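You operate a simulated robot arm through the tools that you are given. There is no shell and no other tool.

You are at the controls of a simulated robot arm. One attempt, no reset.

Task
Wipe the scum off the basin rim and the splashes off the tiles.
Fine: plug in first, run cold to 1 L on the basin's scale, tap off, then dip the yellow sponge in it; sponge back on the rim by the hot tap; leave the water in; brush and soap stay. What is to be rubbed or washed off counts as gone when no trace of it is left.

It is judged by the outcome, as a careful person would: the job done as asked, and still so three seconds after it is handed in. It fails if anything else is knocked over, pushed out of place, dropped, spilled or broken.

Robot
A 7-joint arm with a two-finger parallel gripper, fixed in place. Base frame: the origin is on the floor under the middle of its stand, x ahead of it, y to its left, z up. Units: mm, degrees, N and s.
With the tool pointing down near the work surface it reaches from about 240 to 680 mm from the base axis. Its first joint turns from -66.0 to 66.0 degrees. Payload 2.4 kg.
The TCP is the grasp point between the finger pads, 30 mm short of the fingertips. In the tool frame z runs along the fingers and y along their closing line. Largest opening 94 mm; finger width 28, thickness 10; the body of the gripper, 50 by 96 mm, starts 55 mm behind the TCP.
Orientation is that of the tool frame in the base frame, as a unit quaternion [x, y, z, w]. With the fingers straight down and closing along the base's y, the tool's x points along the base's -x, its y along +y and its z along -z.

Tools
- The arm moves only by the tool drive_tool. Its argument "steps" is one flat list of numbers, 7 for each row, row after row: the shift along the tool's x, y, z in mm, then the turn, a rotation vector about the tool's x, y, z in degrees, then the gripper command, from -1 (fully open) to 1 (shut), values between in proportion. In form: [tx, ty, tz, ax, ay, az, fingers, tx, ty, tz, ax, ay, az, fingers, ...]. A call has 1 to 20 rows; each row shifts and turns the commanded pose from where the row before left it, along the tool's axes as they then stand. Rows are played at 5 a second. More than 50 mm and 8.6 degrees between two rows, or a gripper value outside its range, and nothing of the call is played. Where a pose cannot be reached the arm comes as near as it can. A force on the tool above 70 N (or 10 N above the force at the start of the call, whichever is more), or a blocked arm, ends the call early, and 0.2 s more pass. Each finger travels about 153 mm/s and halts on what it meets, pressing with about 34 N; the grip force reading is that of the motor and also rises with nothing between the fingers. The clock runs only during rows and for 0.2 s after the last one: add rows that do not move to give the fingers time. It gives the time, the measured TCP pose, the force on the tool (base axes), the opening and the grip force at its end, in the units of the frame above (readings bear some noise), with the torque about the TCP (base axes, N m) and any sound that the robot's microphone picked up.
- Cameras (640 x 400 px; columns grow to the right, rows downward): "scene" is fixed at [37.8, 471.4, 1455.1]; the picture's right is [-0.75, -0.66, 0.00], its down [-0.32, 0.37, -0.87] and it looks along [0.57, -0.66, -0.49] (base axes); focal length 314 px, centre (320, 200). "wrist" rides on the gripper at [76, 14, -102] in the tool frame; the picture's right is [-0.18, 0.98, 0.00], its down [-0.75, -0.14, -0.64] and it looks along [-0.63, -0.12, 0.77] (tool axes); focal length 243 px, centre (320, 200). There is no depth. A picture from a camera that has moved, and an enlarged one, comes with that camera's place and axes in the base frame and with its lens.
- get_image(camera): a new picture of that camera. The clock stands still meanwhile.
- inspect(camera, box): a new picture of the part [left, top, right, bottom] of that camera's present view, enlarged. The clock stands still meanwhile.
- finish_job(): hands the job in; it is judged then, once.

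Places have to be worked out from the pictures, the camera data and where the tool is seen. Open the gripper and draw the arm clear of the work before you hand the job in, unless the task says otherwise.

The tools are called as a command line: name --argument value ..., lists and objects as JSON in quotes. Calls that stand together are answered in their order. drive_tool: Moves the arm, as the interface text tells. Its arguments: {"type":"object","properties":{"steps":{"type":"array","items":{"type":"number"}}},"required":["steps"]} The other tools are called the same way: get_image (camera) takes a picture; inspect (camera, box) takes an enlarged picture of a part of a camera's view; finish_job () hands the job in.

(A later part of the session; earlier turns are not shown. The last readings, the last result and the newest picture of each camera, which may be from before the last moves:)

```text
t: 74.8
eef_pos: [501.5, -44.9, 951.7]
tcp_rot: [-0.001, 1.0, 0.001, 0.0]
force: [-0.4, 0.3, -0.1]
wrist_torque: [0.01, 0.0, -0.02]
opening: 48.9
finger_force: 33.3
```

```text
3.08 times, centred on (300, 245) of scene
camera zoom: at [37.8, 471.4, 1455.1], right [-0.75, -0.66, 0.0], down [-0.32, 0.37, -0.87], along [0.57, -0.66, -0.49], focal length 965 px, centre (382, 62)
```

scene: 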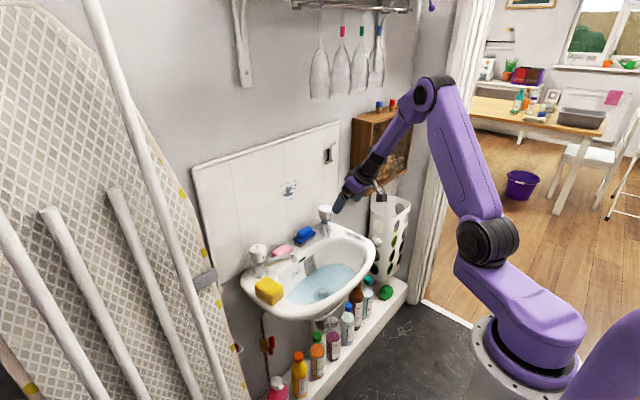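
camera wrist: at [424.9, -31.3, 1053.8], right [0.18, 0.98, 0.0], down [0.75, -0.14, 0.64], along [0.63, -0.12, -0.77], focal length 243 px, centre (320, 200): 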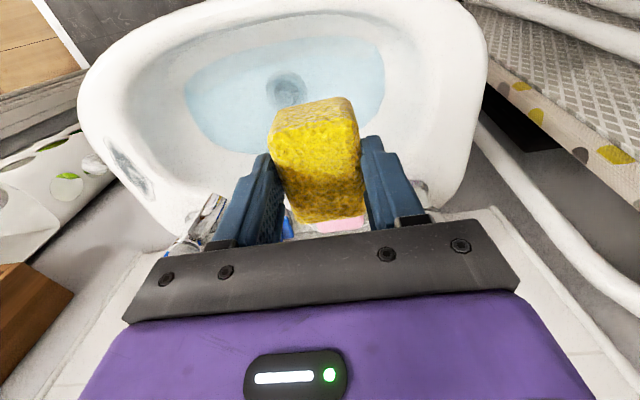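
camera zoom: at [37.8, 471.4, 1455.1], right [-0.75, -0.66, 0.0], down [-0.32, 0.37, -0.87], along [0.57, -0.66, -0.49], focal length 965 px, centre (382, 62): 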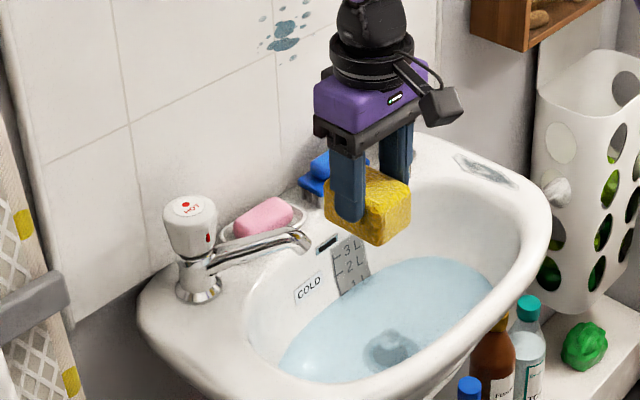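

The pool spans roughly x 459–585, y −223…35 with its surface near z≈722. I shift to x≈508 and lower toward the water, checking before immersion.

drive_tool --steps '[-7, 0, 30, 0, 0, 0, 0.6, 0, 0, 40, 0, 0, 0, 0.6, 0, 0, 40, 0, 0, 0, 0.6, 0, 0, 30, 0, 0, 0, 0.6, 0, 0, 30, 0, 0, 0, 0.6, 0, 0, 0, 0, 0, 0, 0.6]'

get_image --camera "wrist"

inspect --camera "scene" --box '[250, 210, 360, 310]'

```text
t: 76.2
eef_pos: [509.0, -43.9, 779.9]
tcp_rot: [0.001, 1.0, 0.001, 0.001]
force: [-0.4, -0.6, -0.1]
wrist_torque: [-0.01, 0.04, 0.0]
opening: 49.1
finger_force: 34.1
```

```text
taken
camera wrist: at [433.3, -29.1, 882.5], right [0.19, 0.98, 0.0], down [0.75, -0.14, 0.64], along [0.63, -0.12, -0.77], focal length 243 px, centre (320, 200)
```

wrist: 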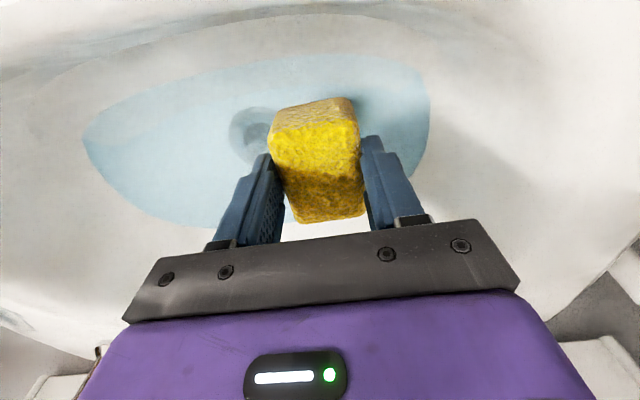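

```text
4.00 times, centred on (305, 260) of scene
camera zoom: at [37.8, 471.4, 1455.1], right [-0.75, -0.66, 0.0], down [-0.32, 0.37, -0.87], along [0.57, -0.66, -0.49], focal length 1255 px, centre (380, -40)
```

zoom: 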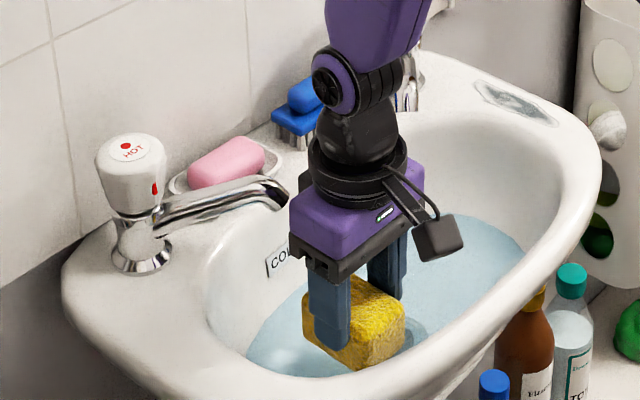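

The sponge is just above the water and the wrist clears the hot spout. I lower in small steps into the water, watching the force.

drive_tool --steps '[0, 0, 5, 0, 0, 0, 0.6, 0, 0, 5, 0, 0, 0, 0.6, 0, 0, 5, 0, 0, 0, 0.6, 0, 0, 5, 0, 0, 0, 0.6, 0, 0, 0, 0, 0, 0, 0.6]'

get_image --camera "wrist"

inspect --camera "scene" --box '[280, 250, 350, 310]'

```text
t: 77.4
eef_pos: [507.9, -43.5, 761.6]
tcp_rot: [0.001, 1.0, 0.001, 0.001]
force: [-0.5, 0.4, 0.3]
wrist_torque: [0.01, -0.04, -0.01]
opening: 48.8
finger_force: 33.6
```

```text
taken
camera wrist: at [432.4, -29.2, 863.6], right [0.18, 0.98, 0.0], down [0.75, -0.14, 0.64], along [0.63, -0.12, -0.77], focal length 243 px, centre (320, 200)
```

wrist: 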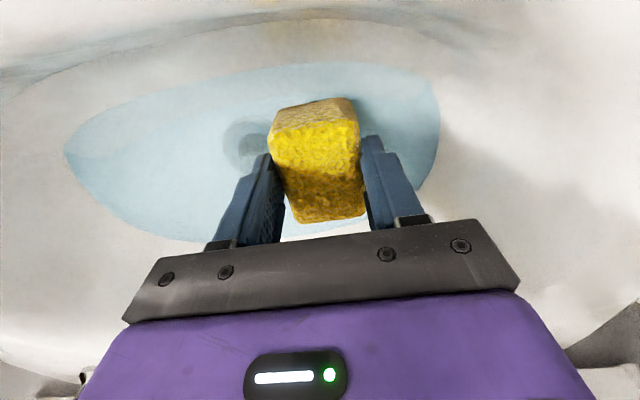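

```text
6.67 times, centred on (315, 280) of scene
camera zoom: at [37.8, 471.4, 1455.1], right [-0.75, -0.66, 0.0], down [-0.32, 0.37, -0.87], along [0.57, -0.66, -0.49], focal length 2091 px, centre (353, -333)
```

zoom: 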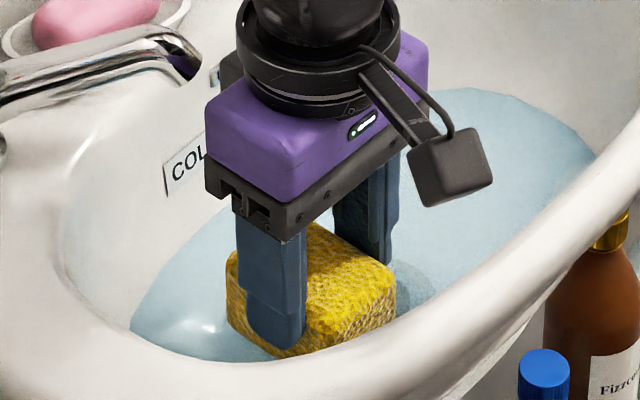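

No contact force. I lower another 10 mm so the sponge is properly immersed.

drive_tool --steps '[0, 0, 4, 0, 0, 0, 0.6, 0, 0, 3, 0, 0, 0, 0.6, 0, 0, 3, 0, 0, 0, 0.6, 0, 0, 0, 0, 0, 0, 0.6, 0, 0, 0, 0, 0, 0, 0.6]'

get_image --camera "wrist"

inspect --camera "scene" --box '[280, 250, 350, 310]'

```text
t: 78.6
eef_pos: [509.0, -43.8, 750.7]
tcp_rot: [0.001, 1.0, 0.001, 0.0]
force: [0.2, 0.3, -0.8]
wrist_torque: [0.02, -0.03, -0.01]
opening: 48.7
finger_force: 34.3
```

```text
taken
camera wrist: at [431.9, -29.4, 853.4], right [0.18, 0.98, 0.0], down [0.75, -0.14, 0.64], along [0.63, -0.12, -0.77], focal length 243 px, centre (320, 200)
```

wrist: 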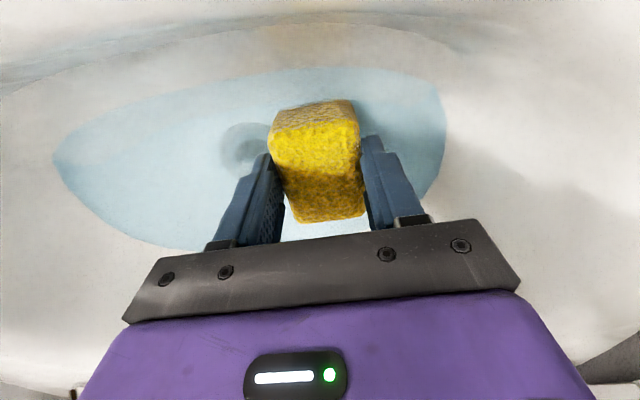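

```text
6.67 times, centred on (315, 280) of scene
camera zoom: at [37.8, 471.4, 1455.1], right [-0.75, -0.66, 0.0], down [-0.32, 0.37, -0.87], along [0.57, -0.66, -0.49], focal length 2091 px, centre (353, -333)
```

zoom: 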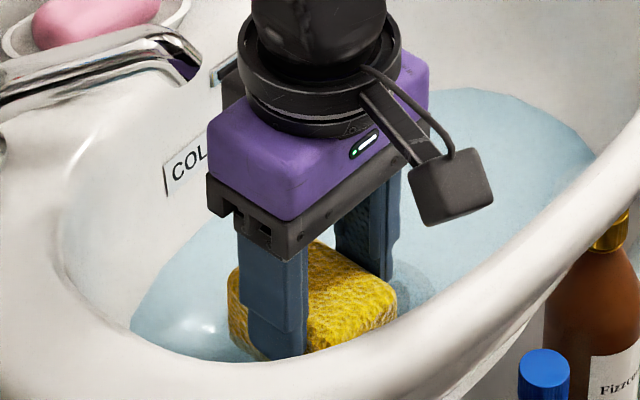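

I zoom in to see the waterline on the sponge.

inspect --camera "wrist" --box '[240, 70, 400, 190]'

inspect --camera "scene" --box '[298, 282, 328, 306]'

```text
3.33 times, centred on (320, 130) of wrist
camera zoom: at [431.9, -29.4, 853.4], right [0.18, 0.98, 0.0], down [0.75, -0.14, 0.64], along [0.63, -0.12, -0.77], focal length 809 px, centre (320, 433)
```

zoom: 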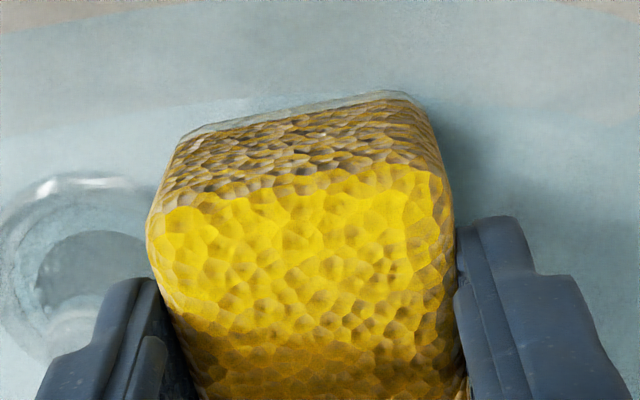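

```text
16.00 times, centred on (313, 294) of scene
camera zoom: at [37.8, 471.4, 1455.1], right [-0.75, -0.66, 0.0], down [-0.32, 0.37, -0.87], along [0.57, -0.66, -0.49], focal length 5018 px, centre (432, -1304)
```

zoom: 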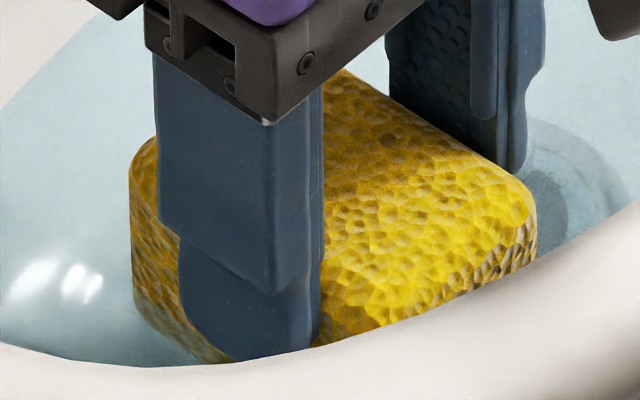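

The lower few mm of the sponge are under water. I go 5 mm deeper and hold for a second to soak.

drive_tool --steps '[0, 0, 3, 0, 0, 0, 0.6, 0, 0, 2, 0, 0, 0, 0.6, 0, 0, 0, 0, 0, 0, 0.6, 0, 0, 0, 0, 0, 0, 0.6, 0, 0, 0, 0, 0, 0, 0.6, 0, 0, 0, 0, 0, 0, 0.6, 0, 0, 0, 0, 0, 0, 0.6]'

inspect --camera "wrist" --box '[240, 70, 400, 190]'

```text
t: 80.2
eef_pos: [508.6, -45.0, 745.8]
tcp_rot: [0.001, 1.0, 0.0, 0.001]
force: [0.0, -0.5, -0.2]
wrist_torque: [0.0, 0.0, 0.02]
opening: 48.7
finger_force: 34.0
```

```text
3.33 times, centred on (320, 130) of wrist
camera zoom: at [432.0, -29.9, 848.3], right [0.18, 0.98, 0.0], down [0.75, -0.14, 0.64], along [0.63, -0.12, -0.77], focal length 809 px, centre (320, 433)
```

zoom: 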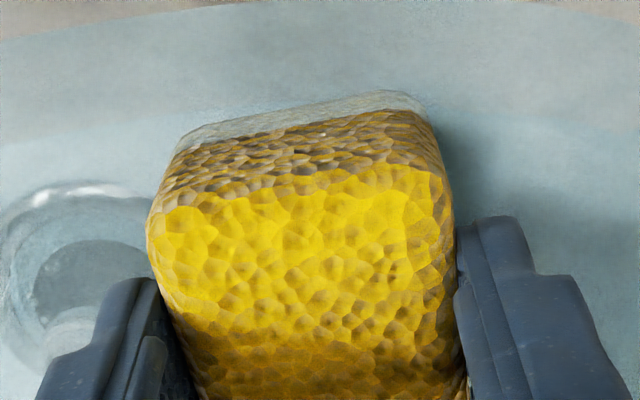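

Still no contact; I dip 5 mm deeper to soak it well, then hold.

drive_tool --steps '[0, 0, 2, 0, 0, 0, 0.6, 0, 0, 2, 0, 0, 0, 0.6, 0, 0, 2, 0, 0, 0, 0.6, 0, 0, 0, 0, 0, 0, 0.6, 0, 0, 0, 0, 0, 0, 0.6]'

inspect --camera "wrist" --box '[240, 70, 400, 190]'

```text
t: 81.4
eef_pos: [508.4, -45.1, 739.7]
tcp_rot: [0.001, 1.0, 0.001, 0.0]
force: [0.2, 0.8, -0.5]
wrist_torque: [0.01, 0.0, -0.01]
opening: 48.5
finger_force: 34.1
```

```text
3.33 times, centred on (320, 130) of wrist
camera zoom: at [431.3, -30.2, 842.6], right [0.18, 0.98, 0.0], down [0.75, -0.14, 0.64], along [0.63, -0.12, -0.77], focal length 809 px, centre (320, 433)
```

zoom: 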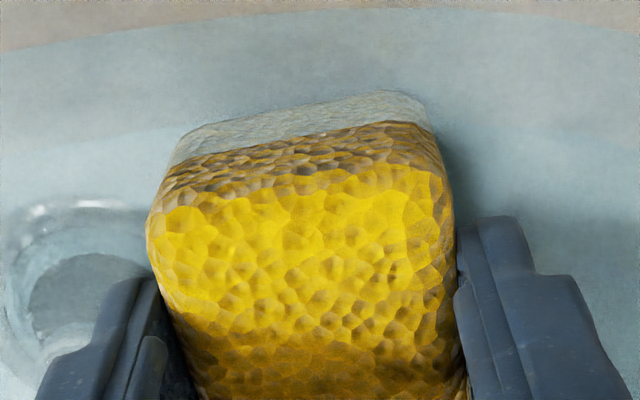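

About half the sponge is now immersed. I lift it out and hold it over the basin for a couple of seconds to let it drain.

drive_tool --steps '[0, 0, -8, 0, 0, 0, 0.6, 0, 0, -12, 0, 0, 0, 0.6, 0, 0, -20, 0, 0, 0, 0.6, 0, 0, -20, 0, 0, 0, 0.6, 0, 0, 0, 0, 0, 0, 0.6, 0, 0, 0, 0, 0, 0, 0.6, 0, 0, 0, 0, 0, 0, 0.6, 0, 0, 0, 0, 0, 0, 0.6, 0, 0, 0, 0, 0, 0, 0.6, 0, 0, 0, 0, 0, 0, 0.6, 0, 0, 0, 0, 0, 0, 0.6, 0, 0, 0, 0, 0, 0, 0.6, 0, 0, 0, 0, 0, 0, 0.6, 0, 0, 0, 0, 0, 0, 0.6, 0, 0, 0, 0, 0, 0, 0.6, 0, 0, 0, 0, 0, 0, 0.6]'

get_image --camera "wrist"

inspect --camera "scene" --box '[260, 220, 360, 310]'

```text
t: 84.8
eef_pos: [509.1, -44.9, 798.3]
tcp_rot: [0.001, 1.0, 0.001, -0.001]
force: [-1.1, -0.8, 0.8]
wrist_torque: [0.02, 0.0, 0.03]
opening: 48.5
finger_force: 34.3
```

```text
taken
camera wrist: at [431.3, -30.5, 902.0], right [0.18, 0.98, 0.0], down [0.75, -0.14, 0.64], along [0.63, -0.12, -0.77], focal length 243 px, centre (320, 200)
```

wrist: 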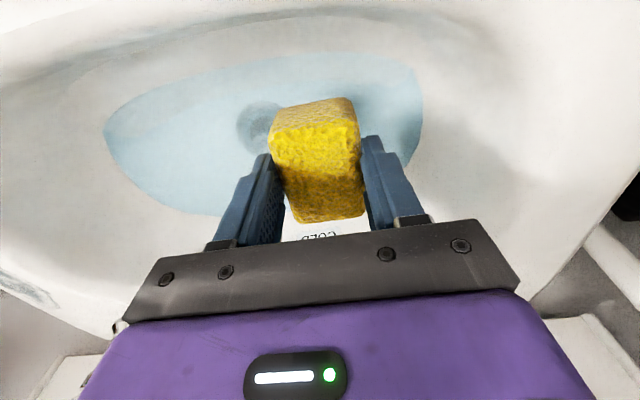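

```text
4.44 times, centred on (310, 265) of scene
camera zoom: at [37.8, 471.4, 1455.1], right [-0.75, -0.66, 0.0], down [-0.32, 0.37, -0.87], along [0.57, -0.66, -0.49], focal length 1394 px, centre (364, -89)
```

zoom: 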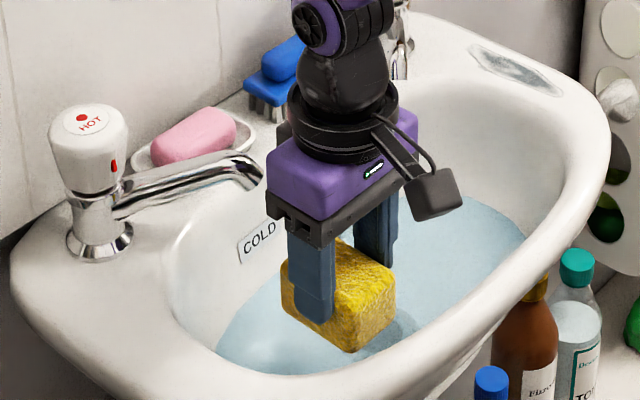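

The sponge is wet and not dripping. I lift it clear and carry it above the spouts to over the scum streak, which I place at x≈497–587, y≈−284 on the right rim.

drive_tool --steps '[0, 0, -30, 0, 0, 0, 0.6, 0, 0, -40, 0, 0, 0, 0.6, 0, 0, -40, 0, 0, 0, 0.6, 0, 0, -40, 0, 0, 0, 0.6, -5, -38, 0, 0, 0, 0, 0.6, -5, -42, 0, 0, 0, 0, 0.6, -5, -42, 0, 0, 0, 0, 0.6, -5, -42, 0, 0, 0, 0, 0.6, -6, -40, 0, 0, 0, 0, 0.6, -6, -37, 0, 0, 0, 0, 0.6, 0, 0, 0, 0, 0, 0, 0.6]'

get_image --camera "wrist"

inspect --camera "scene" --box '[310, 160, 410, 260]'

```text
t: 87.2
eef_pos: [541.6, -286.4, 951.4]
tcp_rot: [0.0, 1.0, 0.002, 0.0]
force: [0.5, -0.1, -0.7]
wrist_torque: [0.03, -0.01, 0.01]
opening: 48.7
finger_force: 33.8
```

```text
taken
camera wrist: at [463.8, -272.3, 1053.7], right [0.18, 0.98, 0.0], down [0.75, -0.14, 0.64], along [0.63, -0.12, -0.77], focal length 243 px, centre (320, 200)
```

wrist: 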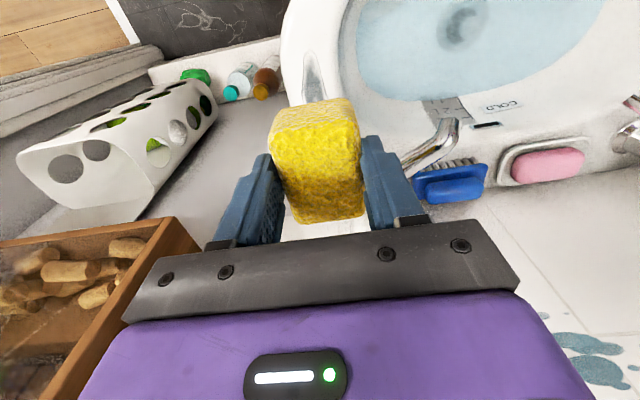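

```text
4.00 times, centred on (360, 210) of scene
camera zoom: at [37.8, 471.4, 1455.1], right [-0.75, -0.66, 0.0], down [-0.32, 0.37, -0.87], along [0.57, -0.66, -0.49], focal length 1255 px, centre (160, 160)
```

zoom: 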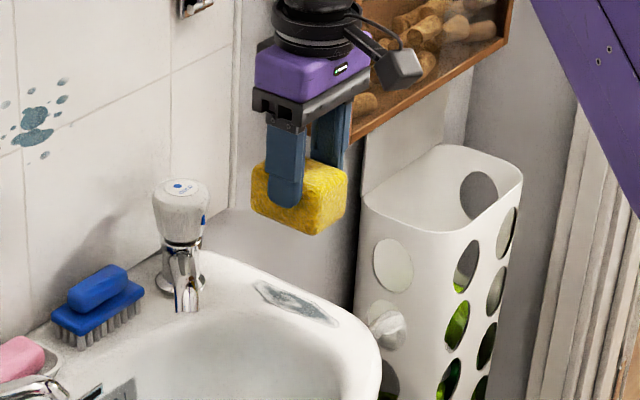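

The streak's front end is at about (501, -286), consistent. I lower the sponge to just above the rim, then approach slowly to feel contact.

drive_tool --steps '[0, 0, 30, 0, 0, 0, 0.6, 0, 0, 30, 0, 0, 0, 0.6, 0, 0, 24, 0, 0, 0, 0.6, 0, 0, 0, 0, 0, 0, 0.6]'

drive_tool --steps '[0, 0, 3, 0, 0, 0, 0.6, 0, 0, 2, 0, 0, 0, 0.6]'

inspect --camera "scene" --box '[320, 180, 400, 260]'

```text
t: 88.2
eef_pos: [541.3, -285.6, 867.8]
tcp_rot: [0.0, 1.0, 0.0, 0.002]
force: [0.4, -0.6, -0.1]
wrist_torque: [0.02, -0.03, 0.03]
opening: 48.8
finger_force: 34.0
```

```text
t: 88.8
eef_pos: [540.6, -286.1, 860.5]
tcp_rot: [0.0, 1.0, 0.001, 0.0]
force: [0.6, 0.2, -0.3]
wrist_torque: [-0.01, 0.02, -0.01]
opening: 48.6
finger_force: 33.8
```

```text
5.00 times, centred on (360, 220) of scene
camera zoom: at [37.8, 471.4, 1455.1], right [-0.75, -0.66, 0.0], down [-0.32, 0.37, -0.87], along [0.57, -0.66, -0.49], focal length 1568 px, centre (120, 100)
```

zoom: 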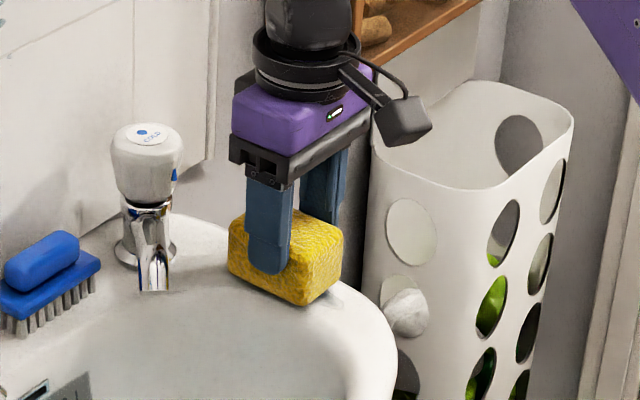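

Close but no contact yet at TCP z≈861. I lower in 1.5 mm steps and read the force.

drive_tool --steps '[0, 0, 1.5, 0, 0, 0, 0.6, 0, 0, 1.5, 0, 0, 0, 0.6]'

drive_tool --steps '[0, 0, 1, 0, 0, 0, 0.6, 0, 0, 1, 0, 0, 0, 0.6]'

```text
t: 89.4
eef_pos: [540.1, -285.0, 858.3]
tcp_rot: [0.001, 1.0, 0.002, -0.001]
force: [-0.2, 0.2, 0.2]
wrist_torque: [0.01, 0.0, -0.01]
opening: 48.8
finger_force: 34.2
```

```text
t: 90.0
eef_pos: [540.0, -285.6, 857.0]
tcp_rot: [0.001, 1.0, 0.002, 0.001]
force: [-2.3, -0.2, 4.3]
wrist_torque: [-0.1, -0.01, -0.03]
opening: 48.8
finger_force: 33.8
```

Contact found at about z=857 (4 N). I press 1 mm more and rub back and forth along the streak.

drive_tool --steps '[0, 0, 1, 0, 0, 0, 0.6, -9, 0, 0, 0, 0, 0, 0.6, -9, 0, 0, 0, 0, 0, 0.6, 9, 0, 0, 0, 0, 0, 0.6, 9, 0, 0, 0, 0, 0, 0.6, 9, 0, 0, 0, 0, 0, 0.6, 9, 0, 0, 0, 0, 0, 0.6, -9, 0, 0, 0, 0, 0, 0.6, -9, 0, 0, 0, 0, 0, 0.6, -9, 0, 0, 0, 0, 0, 0.6, -9, 0, 0, 0, 0, 0, 0.6, 9, 0, 0, 0, 0, 0, 0.6, 9, 0, 0, 0, 0, 0, 0.6, 9, 0, 0, 0, 0, 0, 0.6, 9, 0, 0, 0, 0, 0, 0.6, -9, 0, 0, 0, 0, 0, 0.6, -9, 0, 0, 0, 0, 0, 0.6]'

inspect --camera "scene" --box '[320, 180, 400, 260]'

get_image --camera "wrist"

```text
t: 93.6
eef_pos: [536.4, -287.4, 855.1]
tcp_rot: [0.001, 1.0, 0.0, -0.001]
force: [-8.1, -2.4, 14.9]
wrist_torque: [-0.15, 0.39, -0.04]
opening: 49.0
finger_force: 33.9
```

```text
5.00 times, centred on (360, 220) of scene
camera zoom: at [37.3, 471.5, 1455.1], right [-0.75, -0.66, 0.0], down [-0.32, 0.37, -0.87], along [0.57, -0.66, -0.49], focal length 1568 px, centre (120, 100)
```

zoom: 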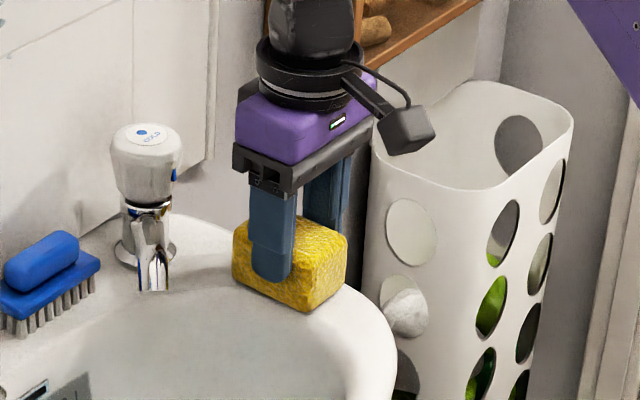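

```text
taken
camera wrist: at [461.8, -272.1, 957.6], right [0.19, 0.98, 0.0], down [0.75, -0.14, 0.64], along [0.63, -0.12, -0.77], focal length 243 px, centre (320, 200)
```

wrist: 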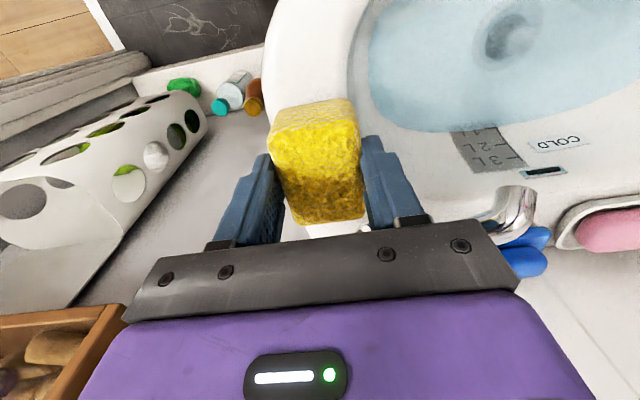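

The force was about 15 N and no scum shows around the sponge. I lift 70 mm to inspect the rim underneath.

drive_tool --steps '[0, 0, -5, 0, 0, 0, 0.6, 0, 0, -20, 0, 0, 0, 0.6, 0, 0, -25, 0, 0, 0, 0.6, 0, 0, -20, 0, 0, 0, 0.6, 0, 0, 0, 0, 0, 0, 0.6]'

inspect --camera "scene" --box '[325, 200, 385, 260]'

get_image --camera "wrist"

```text
t: 94.8
eef_pos: [542.5, -286.2, 925.1]
tcp_rot: [0.001, 1.0, 0.0, 0.0]
force: [0.2, -0.1, 0.4]
wrist_torque: [0.0, -0.02, 0.03]
opening: 48.8
finger_force: 34.2
```

```text
6.67 times, centred on (355, 230) of scene
camera zoom: at [37.8, 471.4, 1455.1], right [-0.75, -0.66, 0.0], down [-0.32, 0.37, -0.87], along [0.57, -0.66, -0.49], focal length 2091 px, centre (87, 0)
```

zoom: 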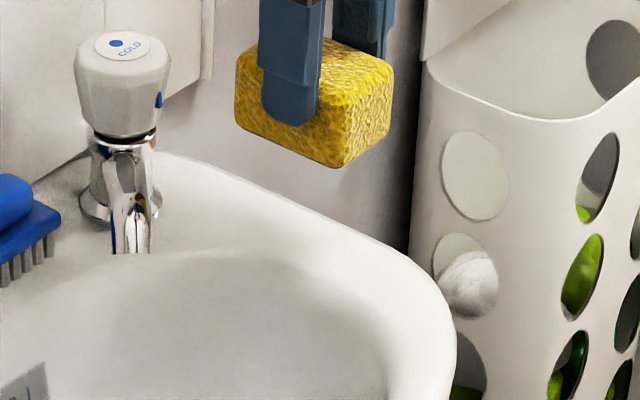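

```text
taken
camera wrist: at [464.6, -271.2, 1027.3], right [0.19, 0.98, 0.0], down [0.75, -0.14, 0.64], along [0.63, -0.12, -0.77], focal length 243 px, centre (320, 200)
```

wrist: 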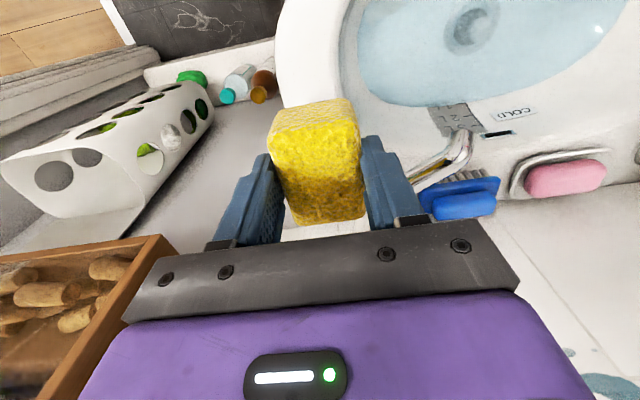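

The rim looks clean. I zoom in closely for any faint remnant.

inspect --camera "scene" --box '[340, 220, 376, 250]'

inspect --camera "wrist" --box '[270, 30, 370, 110]'

```text
13.33 times, centred on (358, 235) of scene
camera zoom: at [37.8, 471.4, 1455.1], right [-0.75, -0.66, 0.0], down [-0.32, 0.37, -0.87], along [0.57, -0.66, -0.49], focal length 4182 px, centre (-187, -267)
```

zoom: 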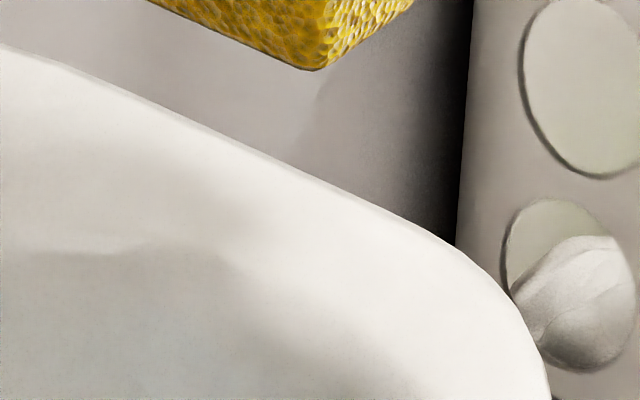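

```text
5.00 times, centred on (320, 70) of wrist
camera zoom: at [464.6, -271.2, 1027.3], right [0.19, 0.98, 0.0], down [0.75, -0.14, 0.64], along [0.63, -0.12, -0.77], focal length 1213 px, centre (320, 850)
```

zoom: 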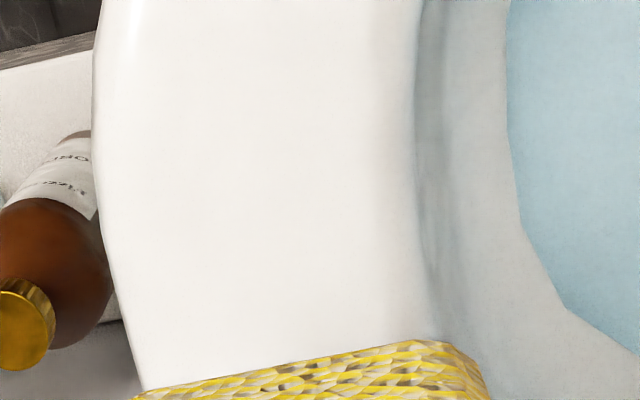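

The scum is gone with no trace. Now the tiles: I raise and move in front of the splash area (about (590, -135, 1010)) with the tool still vertical.

drive_tool --steps '[0, 0, -30, 0, 0, 0, 0.6, 0, 0, -30, 0, 0, 0, 0.6, 0, 0, -25, 0, 0, 0, 0.6, -10, 30, 0, 0, 0, 0, 0.6, -10, 40, 0, 0, 0, 0, 0.6, -14, 40, 0, 0, 0, 0, 0.6, -14, 41, 0, 0, 0, 0, 0.6, 0, 0, 0, 0, 0, 0, 0.6]'

get_image --camera "scene"

get_image --camera "wrist"

```text
t: 96.6
eef_pos: [589.1, -133.9, 1010.7]
tcp_rot: [0.002, 1.0, 0.001, 0.0]
force: [-0.6, -1.0, -1.0]
wrist_torque: [-0.01, -0.01, 0.02]
opening: 48.8
finger_force: 34.5
```

```text
taken
```

scene: 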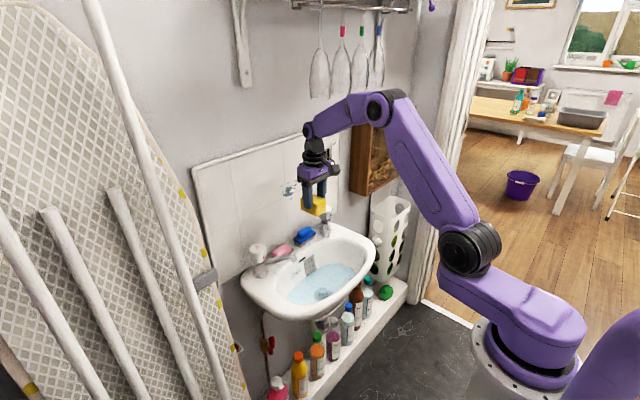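

```text
taken
camera wrist: at [512.0, -119.4, 1113.4], right [0.19, 0.98, 0.0], down [0.75, -0.14, 0.64], along [0.63, -0.12, -0.77], focal length 243 px, centre (320, 200)
```

wrist: 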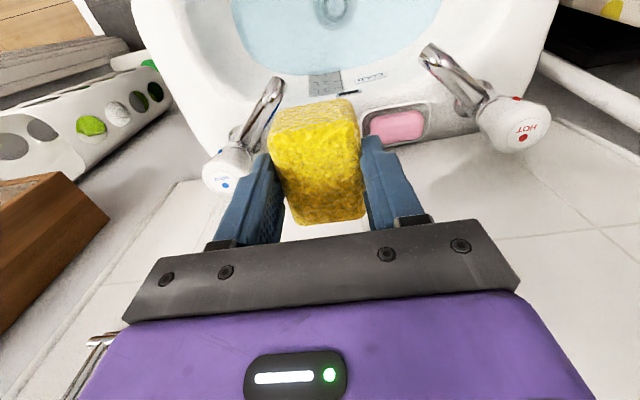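

The wrist hangs below a nearly horizontal forearm, so there is room to pitch up. I pitch the tool toward the wall in steps (about tool y), keeping the TCP in place, and check reachability.

drive_tool --steps '[0, 0, 0, 0, -8, 0, 0.6, 0, 0, 0, 0, -8, 0, 0.6, 0, 0, 0, 0, -8, 0, 0.6, 0, 0, 0, 0, -8, 0, 0.6, 0, 0, 0, 0, -8, 0, 0.6, 0, 0, 0, 0, 0, 0, 0.6]'

get_image --camera "scene"

get_image --camera "wrist"

```text
t: 98.0
eef_pos: [590.4, -137.0, 1010.0]
tcp_rot: [0.001, 0.944, 0.0, 0.33]
force: [0.0, 0.2, -0.7]
wrist_torque: [-0.05, 0.01, 0.0]
opening: 48.7
finger_force: 34.3
```

```text
taken
```

scene: 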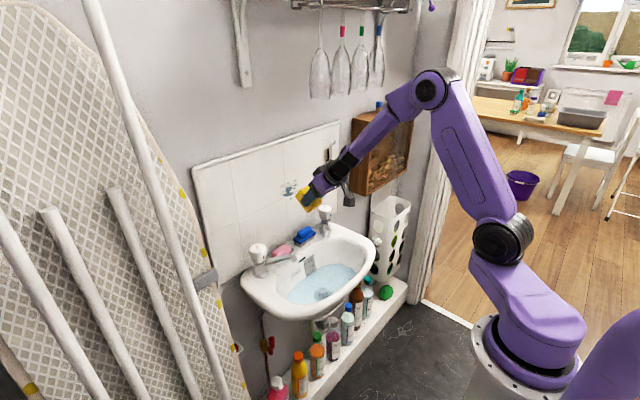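

```text
taken
camera wrist: at [466.2, -122.1, 1043.5], right [0.14, 0.98, 0.12], down [0.19, -0.14, 0.97], along [0.97, -0.12, -0.21], focal length 243 px, centre (320, 200)
```

wrist: 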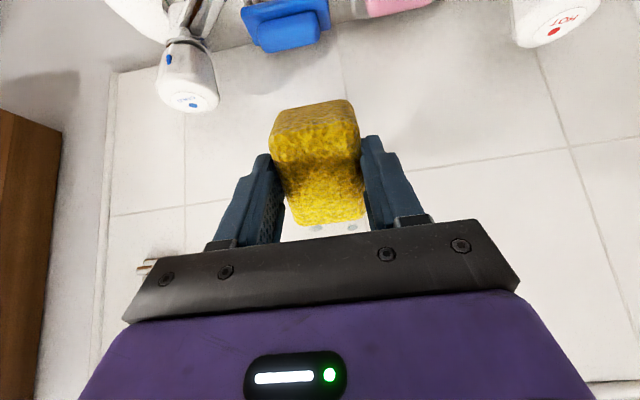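

38° of pitch achieved. Grout lines triangulate to a tile surface at x≈690, with splashes spanning y −88…−172, z 960…1030. I try pitching further, backing off slightly to keep the sponge clear of the wall.

drive_tool --steps '[0, 0, 0, 0, -8, 0, 0.6, 0, 0, 0, 0, -8, 0, 0.6, 0, 0, 0, 0, -8, 0, 0.6, 0, 0, 0, 0, 0, 0, 0.6]'

get_image --camera "scene"

```text
t: 99.0
eef_pos: [592.3, -127.4, 1010.3]
tcp_rot: [-0.01, 0.923, 0.03, 0.385]
force: [0.4, -0.1, -1.0]
wrist_torque: [0.02, 0.05, 0.01]
opening: 48.8
finger_force: 34.6
out of reach, approached as far as the arm can: row 1, 2, 3
```

```text
taken
```

scene: 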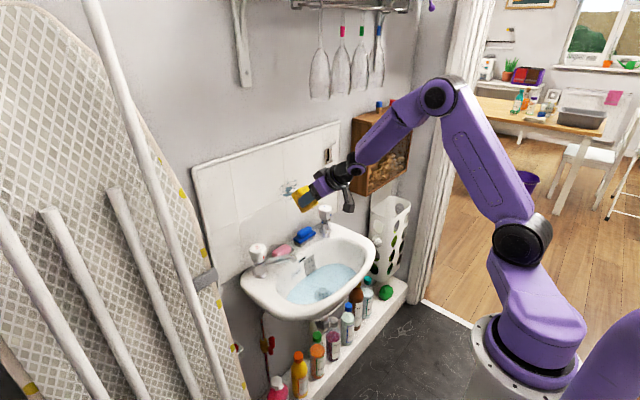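

The wrist tops out near 45°, so flush contact with the bottom face isn't possible. Instead I'll use the sponge's end face: I pitch back to about 8° from vertical, which leaves that face nearly flush with the wall, and check geometry.

drive_tool --steps '[0, 0, 0, 0, 7.5, 0, 0.6, 0, 0, 0, 0, 7.5, 0, 0.6, 0, 0, 0, 0, 7.5, 0, 0.6, 0, 0, 0, 0, 7.5, 0, 0.6, 0, 0, 0, 0, 7, 0, 0.6, 0, 0, 0, 0, 0, 0, 0.6]'

get_image --camera "wrist"

inspect --camera "scene" --box '[270, 100, 370, 230]'

```text
t: 100.4
eef_pos: [601.1, -126.8, 1013.1]
tcp_rot: [-0.024, 0.989, 0.034, 0.144]
force: [-0.6, 0.5, -0.5]
wrist_torque: [-0.01, 0.03, 0.01]
opening: 48.7
finger_force: 33.9
out of reach, approached as far as the arm can: row 1, 2
```

```text
taken
camera wrist: at [497.8, -122.2, 1090.0], right [0.12, 0.99, 0.11], down [0.55, -0.16, 0.82], along [0.83, -0.04, -0.56], focal length 243 px, centre (320, 200)
```

wrist: 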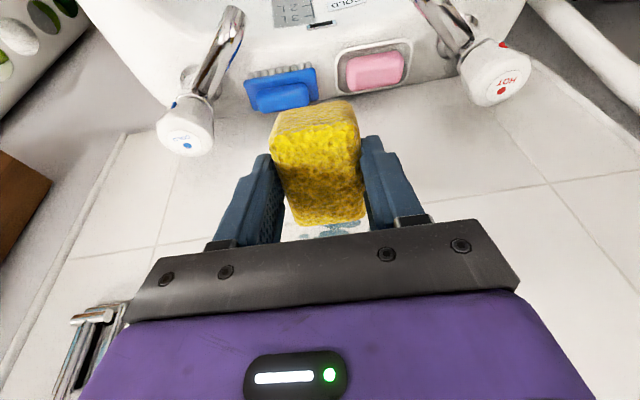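

```text
3.08 times, centred on (320, 165) of scene
camera zoom: at [37.8, 471.4, 1455.1], right [-0.75, -0.66, 0.0], down [-0.32, 0.37, -0.87], along [0.57, -0.66, -0.49], focal length 965 px, centre (320, 308)
```

zoom: 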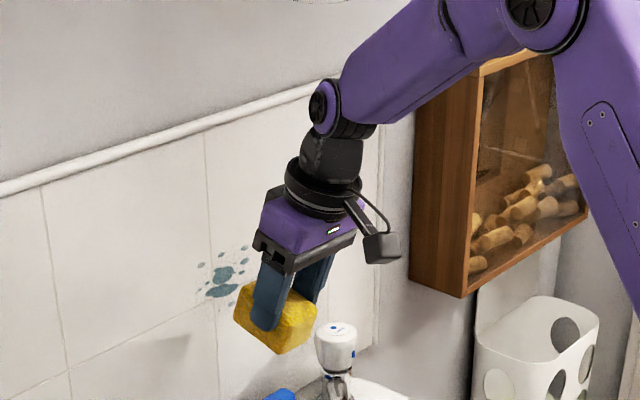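

Tilt is 16.6° with a small roll left over from the limit. I correct to an 8° pitch with zero roll/yaw, then verify.

drive_tool --steps '[0, 0, 0, 2.03, 4.27, 1.23, 0.6, 0, 0, 0, 2.03, 4.27, 1.23, 0.6, 0, 0, 0, 0, 0, 0, 0.6]'

```text
t: 101.2
eef_pos: [602.0, -126.6, 1012.9]
tcp_rot: [0.0, 0.998, -0.001, 0.07]
force: [0.1, -0.4, -0.8]
wrist_torque: [0.0, -0.01, 0.03]
opening: 48.6
finger_force: 33.7
```

Pitch is 8.0° with no roll. I move the sponge end close to the wall in front of the splash (TCP ≈ (636, -130, 1030)).

drive_tool --steps '[-12, -1, -4, 0, 0, 0, 0.6, -12, -1, -4, 0, 0, 0, 0.6, -12, -1.4, -4, 0, 0, 0, 0.6, 0, 0, 0, 0, 0, 0, 0.6]'

get_image --camera "wrist"

inspect --camera "scene" --box '[260, 120, 360, 230]'

```text
t: 102.2
eef_pos: [634.2, -131.1, 1030.6]
tcp_rot: [0.0, 0.998, 0.0, 0.07]
force: [0.1, -0.3, -1.3]
wrist_torque: [-0.01, 0.01, 0.02]
opening: 49.0
finger_force: 33.6
```

```text
taken
camera wrist: at [544.2, -115.8, 1121.0], right [0.18, 0.98, 0.03], down [0.66, -0.14, 0.74], along [0.73, -0.12, -0.67], focal length 243 px, centre (320, 200)
```

wrist: 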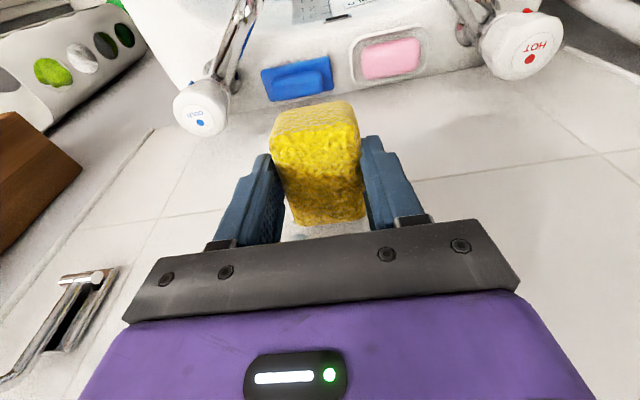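

```text
3.64 times, centred on (310, 175) of scene
camera zoom: at [37.8, 471.4, 1455.1], right [-0.75, -0.66, 0.0], down [-0.32, 0.37, -0.87], along [0.57, -0.66, -0.49], focal length 1140 px, centre (356, 291)
```

zoom: 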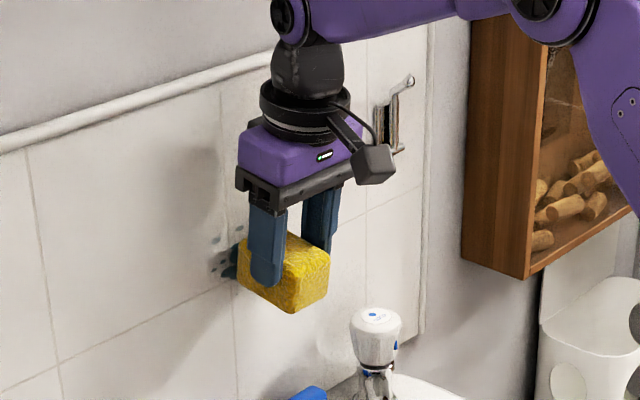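

About 14 mm remain to the wall by my estimate. I approach along base +x in 2–3 mm steps, reading the force.

drive_tool --steps '[-3, 0, 0.4, 0, 0, 0, 0.6, -3, 0, 0.4, 0, 0, 0, 0.6, -2, 0, 0.3, 0, 0, 0, 0.6]'

drive_tool --steps '[-2, 0, 0.3, 0, 0, 0, 0.6, -2, 0, 0.3, 0, 0, 0, 0.6]'

inspect --camera "scene" --box '[260, 120, 360, 230]'

```text
t: 103.0
eef_pos: [641.1, -130.8, 1030.3]
tcp_rot: [0.0, 0.998, -0.001, 0.068]
force: [-9.0, 2.3, 4.0]
wrist_torque: [0.04, 0.26, 0.01]
opening: 48.8
finger_force: 34.1
```

```text
t: 103.6
eef_pos: [642.2, -132.4, 1030.0]
tcp_rot: [0.001, 0.998, 0.001, 0.063]
force: [-38.4, 1.6, 14.9]
wrist_torque: [0.03, 1.13, 0.11]
opening: 48.6
finger_force: 34.0
```

```text
3.64 times, centred on (310, 175) of scene
camera zoom: at [36.3, 471.5, 1455.1], right [-0.75, -0.66, 0.0], down [-0.32, 0.37, -0.87], along [0.57, -0.66, -0.49], focal length 1140 px, centre (356, 291)
```

zoom: 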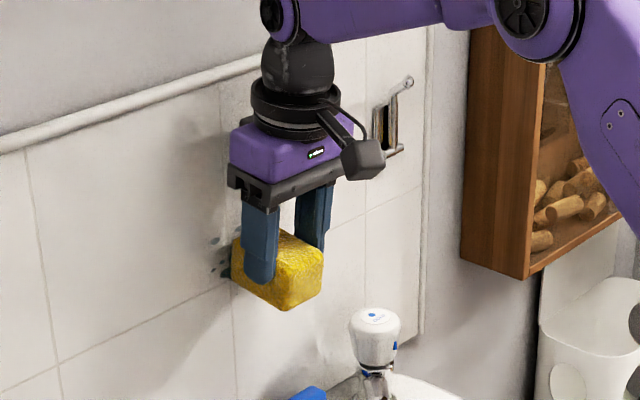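

Contact at TCP x≈641; 38 N is more than needed. I back off about 2.5 mm and rub vertically downward and back.

drive_tool --steps '[2.5, 0, -0.35, 0, 0, 0, 0.6, 1.4, 0, 9.9, 0, 0, 0, 0.6, 1.4, 0, 9.9, 0, 0, 0, 0.6, 1.4, 0, 9.9, 0, 0, 0, 0.6, -1.4, 0, -9.9, 0, 0, 0, 0.6, -1.4, 0, -9.9, 0, 0, 0, 0.6, -1.4, 0, -9.9, 0, 0, 0, 0.6]'

inspect --camera "scene" --box '[260, 150, 340, 220]'

get_image --camera "wrist"

```text
t: 105.2
eef_pos: [641.9, -128.9, 1028.3]
tcp_rot: [-0.001, 0.998, 0.001, 0.064]
force: [-18.2, 1.8, -9.0]
wrist_torque: [0.04, 1.37, -0.03]
opening: 48.6
finger_force: 34.1
```

```text
5.71 times, centred on (300, 185) of scene
camera zoom: at [37.4, 471.4, 1455.1], right [-0.75, -0.66, 0.0], down [-0.32, 0.37, -0.87], along [0.57, -0.66, -0.49], focal length 1792 px, centre (434, 286)
```

zoom: 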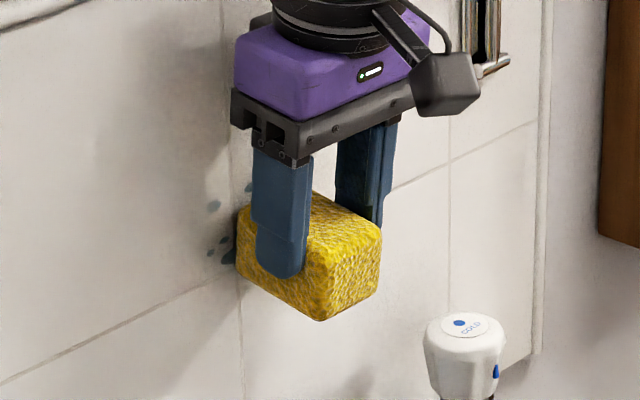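

```text
taken
camera wrist: at [552.9, -114.9, 1120.2], right [0.18, 0.98, 0.03], down [0.66, -0.14, 0.73], along [0.72, -0.12, -0.68], focal length 243 px, centre (320, 200)
```

wrist: 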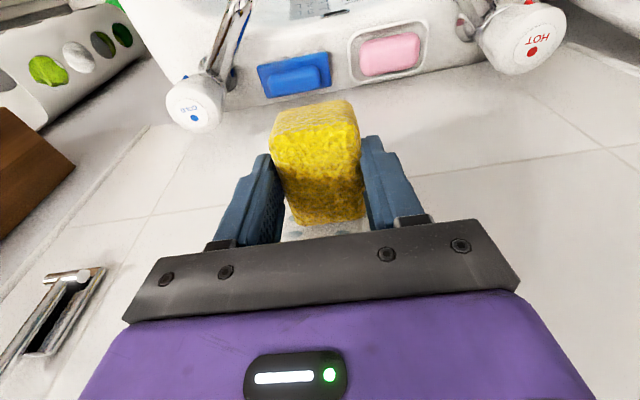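

I back the sponge off the wall by about 60 mm to see what was wiped.

drive_tool --steps '[10, 0, -1.4, 0, 0, 0, 0.6, 25, 0, -3.5, 0, 0, 0, 0.6, 25, 0, -3.5, 0, 0, 0, 0.6, 0, 0, 0, 0, 0, 0, 0.6]'

inspect --camera "scene" --box '[260, 160, 330, 220]'

inspect --camera "scene" --box '[260, 120, 360, 230]'

```text
t: 106.2
eef_pos: [584.0, -130.3, 1030.0]
tcp_rot: [-0.001, 0.998, 0.001, 0.07]
force: [-0.2, -0.5, -0.9]
wrist_torque: [0.02, -0.02, 0.02]
opening: 48.6
finger_force: 33.9
```

```text
6.67 times, centred on (295, 190) of scene
camera zoom: at [37.8, 471.4, 1455.1], right [-0.75, -0.66, 0.0], down [-0.32, 0.37, -0.87], along [0.57, -0.66, -0.49], focal length 2091 px, centre (487, 267)
```

zoom: 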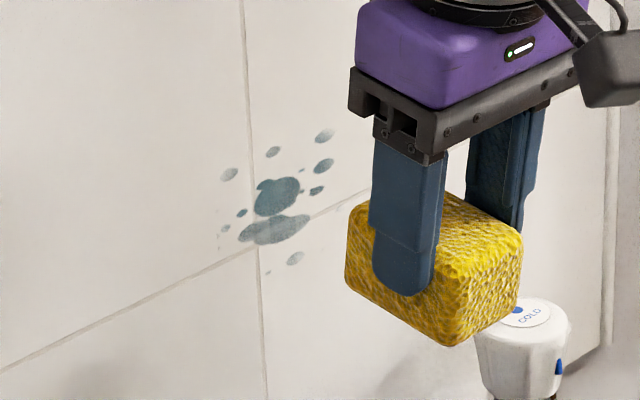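

```text
3.64 times, centred on (310, 175) of scene
camera zoom: at [37.8, 471.4, 1455.1], right [-0.75, -0.66, 0.0], down [-0.32, 0.37, -0.87], along [0.57, -0.66, -0.49], focal length 1140 px, centre (356, 291)
```

zoom: 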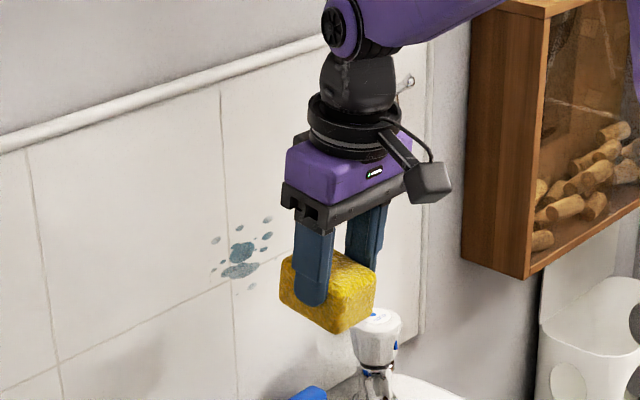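

Rubbing fades the marks (the lower blob got lighter), so it works along the lower edge band. I'll do repeated horizontal passes at successive heights; first the lowest level (band ≈ z 955–970).

drive_tool --steps '[-15.3, 10, 13.6, 0, 0, 0, 0.6, -15.3, 10, 13.6, 0, 0, 0, 0.6, -15.2, 10, 13.6, 0, 0, 0, 0.6, -4, 0, 0.6, 0, 0, 0, 0.6, -4, 0, 0.6, 0, 0, 0, 0.6, 0, -15, 0, 0, 0, 0, 0.6, 0, -15, 0, 0, 0, 0, 0.6, 0, -15, 0, 0, 0, 0, 0.6, 0, -15, 0, 0, 0, 0, 0.6, 0, 15, 0, 0, 0, 0, 0.6, 0, 15, 0, 0, 0, 0, 0.6, 0, 15, 0, 0, 0, 0, 0.6, 0, 15, 0, 0, 0, 0, 0.6]'

inspect --camera "scene" --box '[260, 150, 340, 220]'

```text
t: 109.0
eef_pos: [640.9, -99.3, 993.2]
tcp_rot: [0.002, 0.998, 0.0, 0.069]
force: [-15.0, -5.3, -0.3]
wrist_torque: [-0.26, 0.72, -0.22]
opening: 48.8
finger_force: 33.7
```

```text
5.71 times, centred on (300, 185) of scene
camera zoom: at [37.4, 471.2, 1455.2], right [-0.75, -0.66, 0.0], down [-0.32, 0.37, -0.87], along [0.57, -0.66, -0.49], focal length 1792 px, centre (434, 286)
```

zoom: 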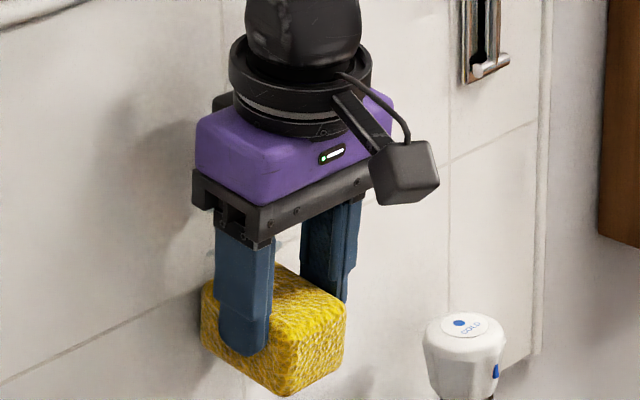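

Good steady 15 N contact. I go up 10 mm per level and do two passes on each of the next two levels.

drive_tool --steps '[-1.4, 0, -9.9, 0, 0, 0, 0.6, 0, -15, 0, 0, 0, 0, 0.6, 0, -15, 0, 0, 0, 0, 0.6, 0, -15, 0, 0, 0, 0, 0.6, 0, -15, 0, 0, 0, 0, 0.6, 0, 15, 0, 0, 0, 0, 0.6, 0, 15, 0, 0, 0, 0, 0.6, 0, 15, 0, 0, 0, 0, 0.6, 0, 15, 0, 0, 0, 0, 0.6, -1.4, 0, -9.9, 0, 0, 0, 0.6, 0, -15, 0, 0, 0, 0, 0.6, 0, -15, 0, 0, 0, 0, 0.6, 0, -15, 0, 0, 0, 0, 0.6, 0, -15, 0, 0, 0, 0, 0.6, 0, 15, 0, 0, 0, 0, 0.6, 0, 15, 0, 0, 0, 0, 0.6, 0, 15, 0, 0, 0, 0, 0.6, 0, 15, 0, 0, 0, 0, 0.6]'

drive_tool --steps '[-1.4, 0, -9.9, 0, 0, 0, 0.6, 0, -15, 0, 0, 0, 0, 0.6, 0, -15, 0, 0, 0, 0, 0.6, 0, -15, 0, 0, 0, 0, 0.6, 0, -15, 0, 0, 0, 0, 0.6, 0, 15, 0, 0, 0, 0, 0.6, 0, 15, 0, 0, 0, 0, 0.6, 0, 15, 0, 0, 0, 0, 0.6, 0, 15, 0, 0, 0, 0, 0.6, -1.4, 0, -9.9, 0, 0, 0, 0.6, 0, -15, 0, 0, 0, 0, 0.6, 0, -15, 0, 0, 0, 0, 0.6, 0, -15, 0, 0, 0, 0, 0.6, 0, -15, 0, 0, 0, 0, 0.6, 0, 15, 0, 0, 0, 0, 0.6, 0, 15, 0, 0, 0, 0, 0.6, 0, 15, 0, 0, 0, 0, 0.6, 0, 15, 0, 0, 0, 0, 0.6]'

inspect --camera "scene" --box '[260, 130, 340, 220]'

```text
t: 112.8
eef_pos: [642.3, -98.6, 1015.3]
tcp_rot: [0.001, 0.998, 0.0, 0.07]
force: [-12.3, -4.7, -0.7]
wrist_torque: [-0.19, 0.65, -0.21]
opening: 48.9
finger_force: 34.4
```

```text
t: 116.6
eef_pos: [642.1, -100.6, 1036.2]
tcp_rot: [0.001, 0.998, 0.0, 0.07]
force: [-10.7, -3.1, -0.1]
wrist_torque: [-0.18, 0.53, -0.17]
opening: 49.1
finger_force: 34.0
```

```text
4.44 times, centred on (300, 175) of scene
camera zoom: at [37.5, 471.3, 1455.1], right [-0.75, -0.66, 0.0], down [-0.32, 0.37, -0.87], along [0.57, -0.66, -0.49], focal length 1394 px, centre (409, 311)
```

zoom: 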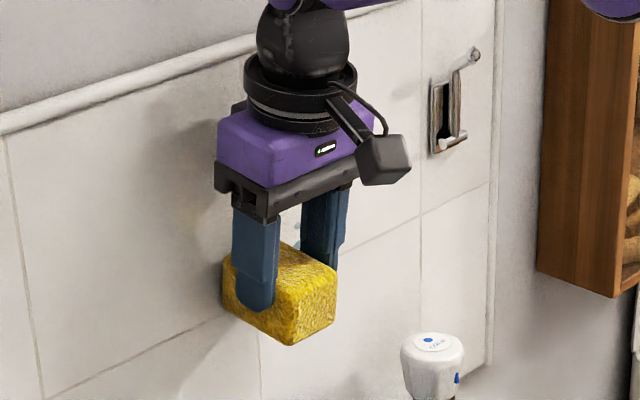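

Passes up to z≈1036 done at ~11 N. I continue with the next two levels, pressing a touch more, and watch for any contact of the wrist with the tile trim.

drive_tool --steps '[-1.7, 0, -9.9, 0, 0, 0, 0.6, 0, -15, 0, 0, 0, 0, 0.6, 0, -15, 0, 0, 0, 0, 0.6, 0, -15, 0, 0, 0, 0, 0.6, 0, -15, 0, 0, 0, 0, 0.6, 0, 15, 0, 0, 0, 0, 0.6, 0, 15, 0, 0, 0, 0, 0.6, 0, 15, 0, 0, 0, 0, 0.6, 0, 15, 0, 0, 0, 0, 0.6]'

inspect --camera "scene" --box '[260, 110, 340, 200]'

```text
t: 118.6
eef_pos: [642.7, -101.1, 1045.3]
tcp_rot: [0.001, 0.998, 0.0, 0.07]
force: [-8.0, -2.8, 0.4]
wrist_torque: [-0.16, 0.38, -0.13]
opening: 48.5
finger_force: 33.4
```

```text
4.44 times, centred on (300, 155) of scene
camera zoom: at [37.6, 471.3, 1455.1], right [-0.75, -0.66, 0.0], down [-0.32, 0.37, -0.87], along [0.57, -0.66, -0.49], focal length 1394 px, centre (409, 400)
```

zoom: 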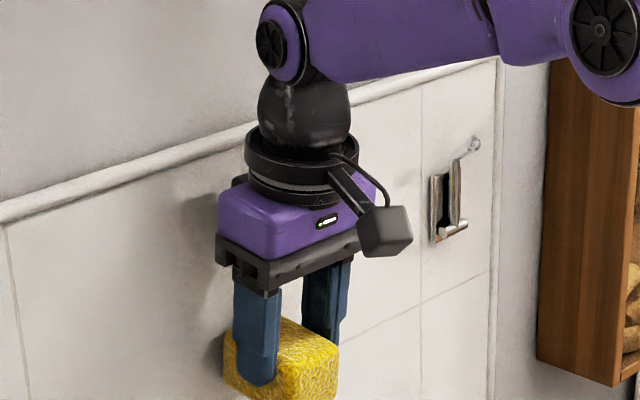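

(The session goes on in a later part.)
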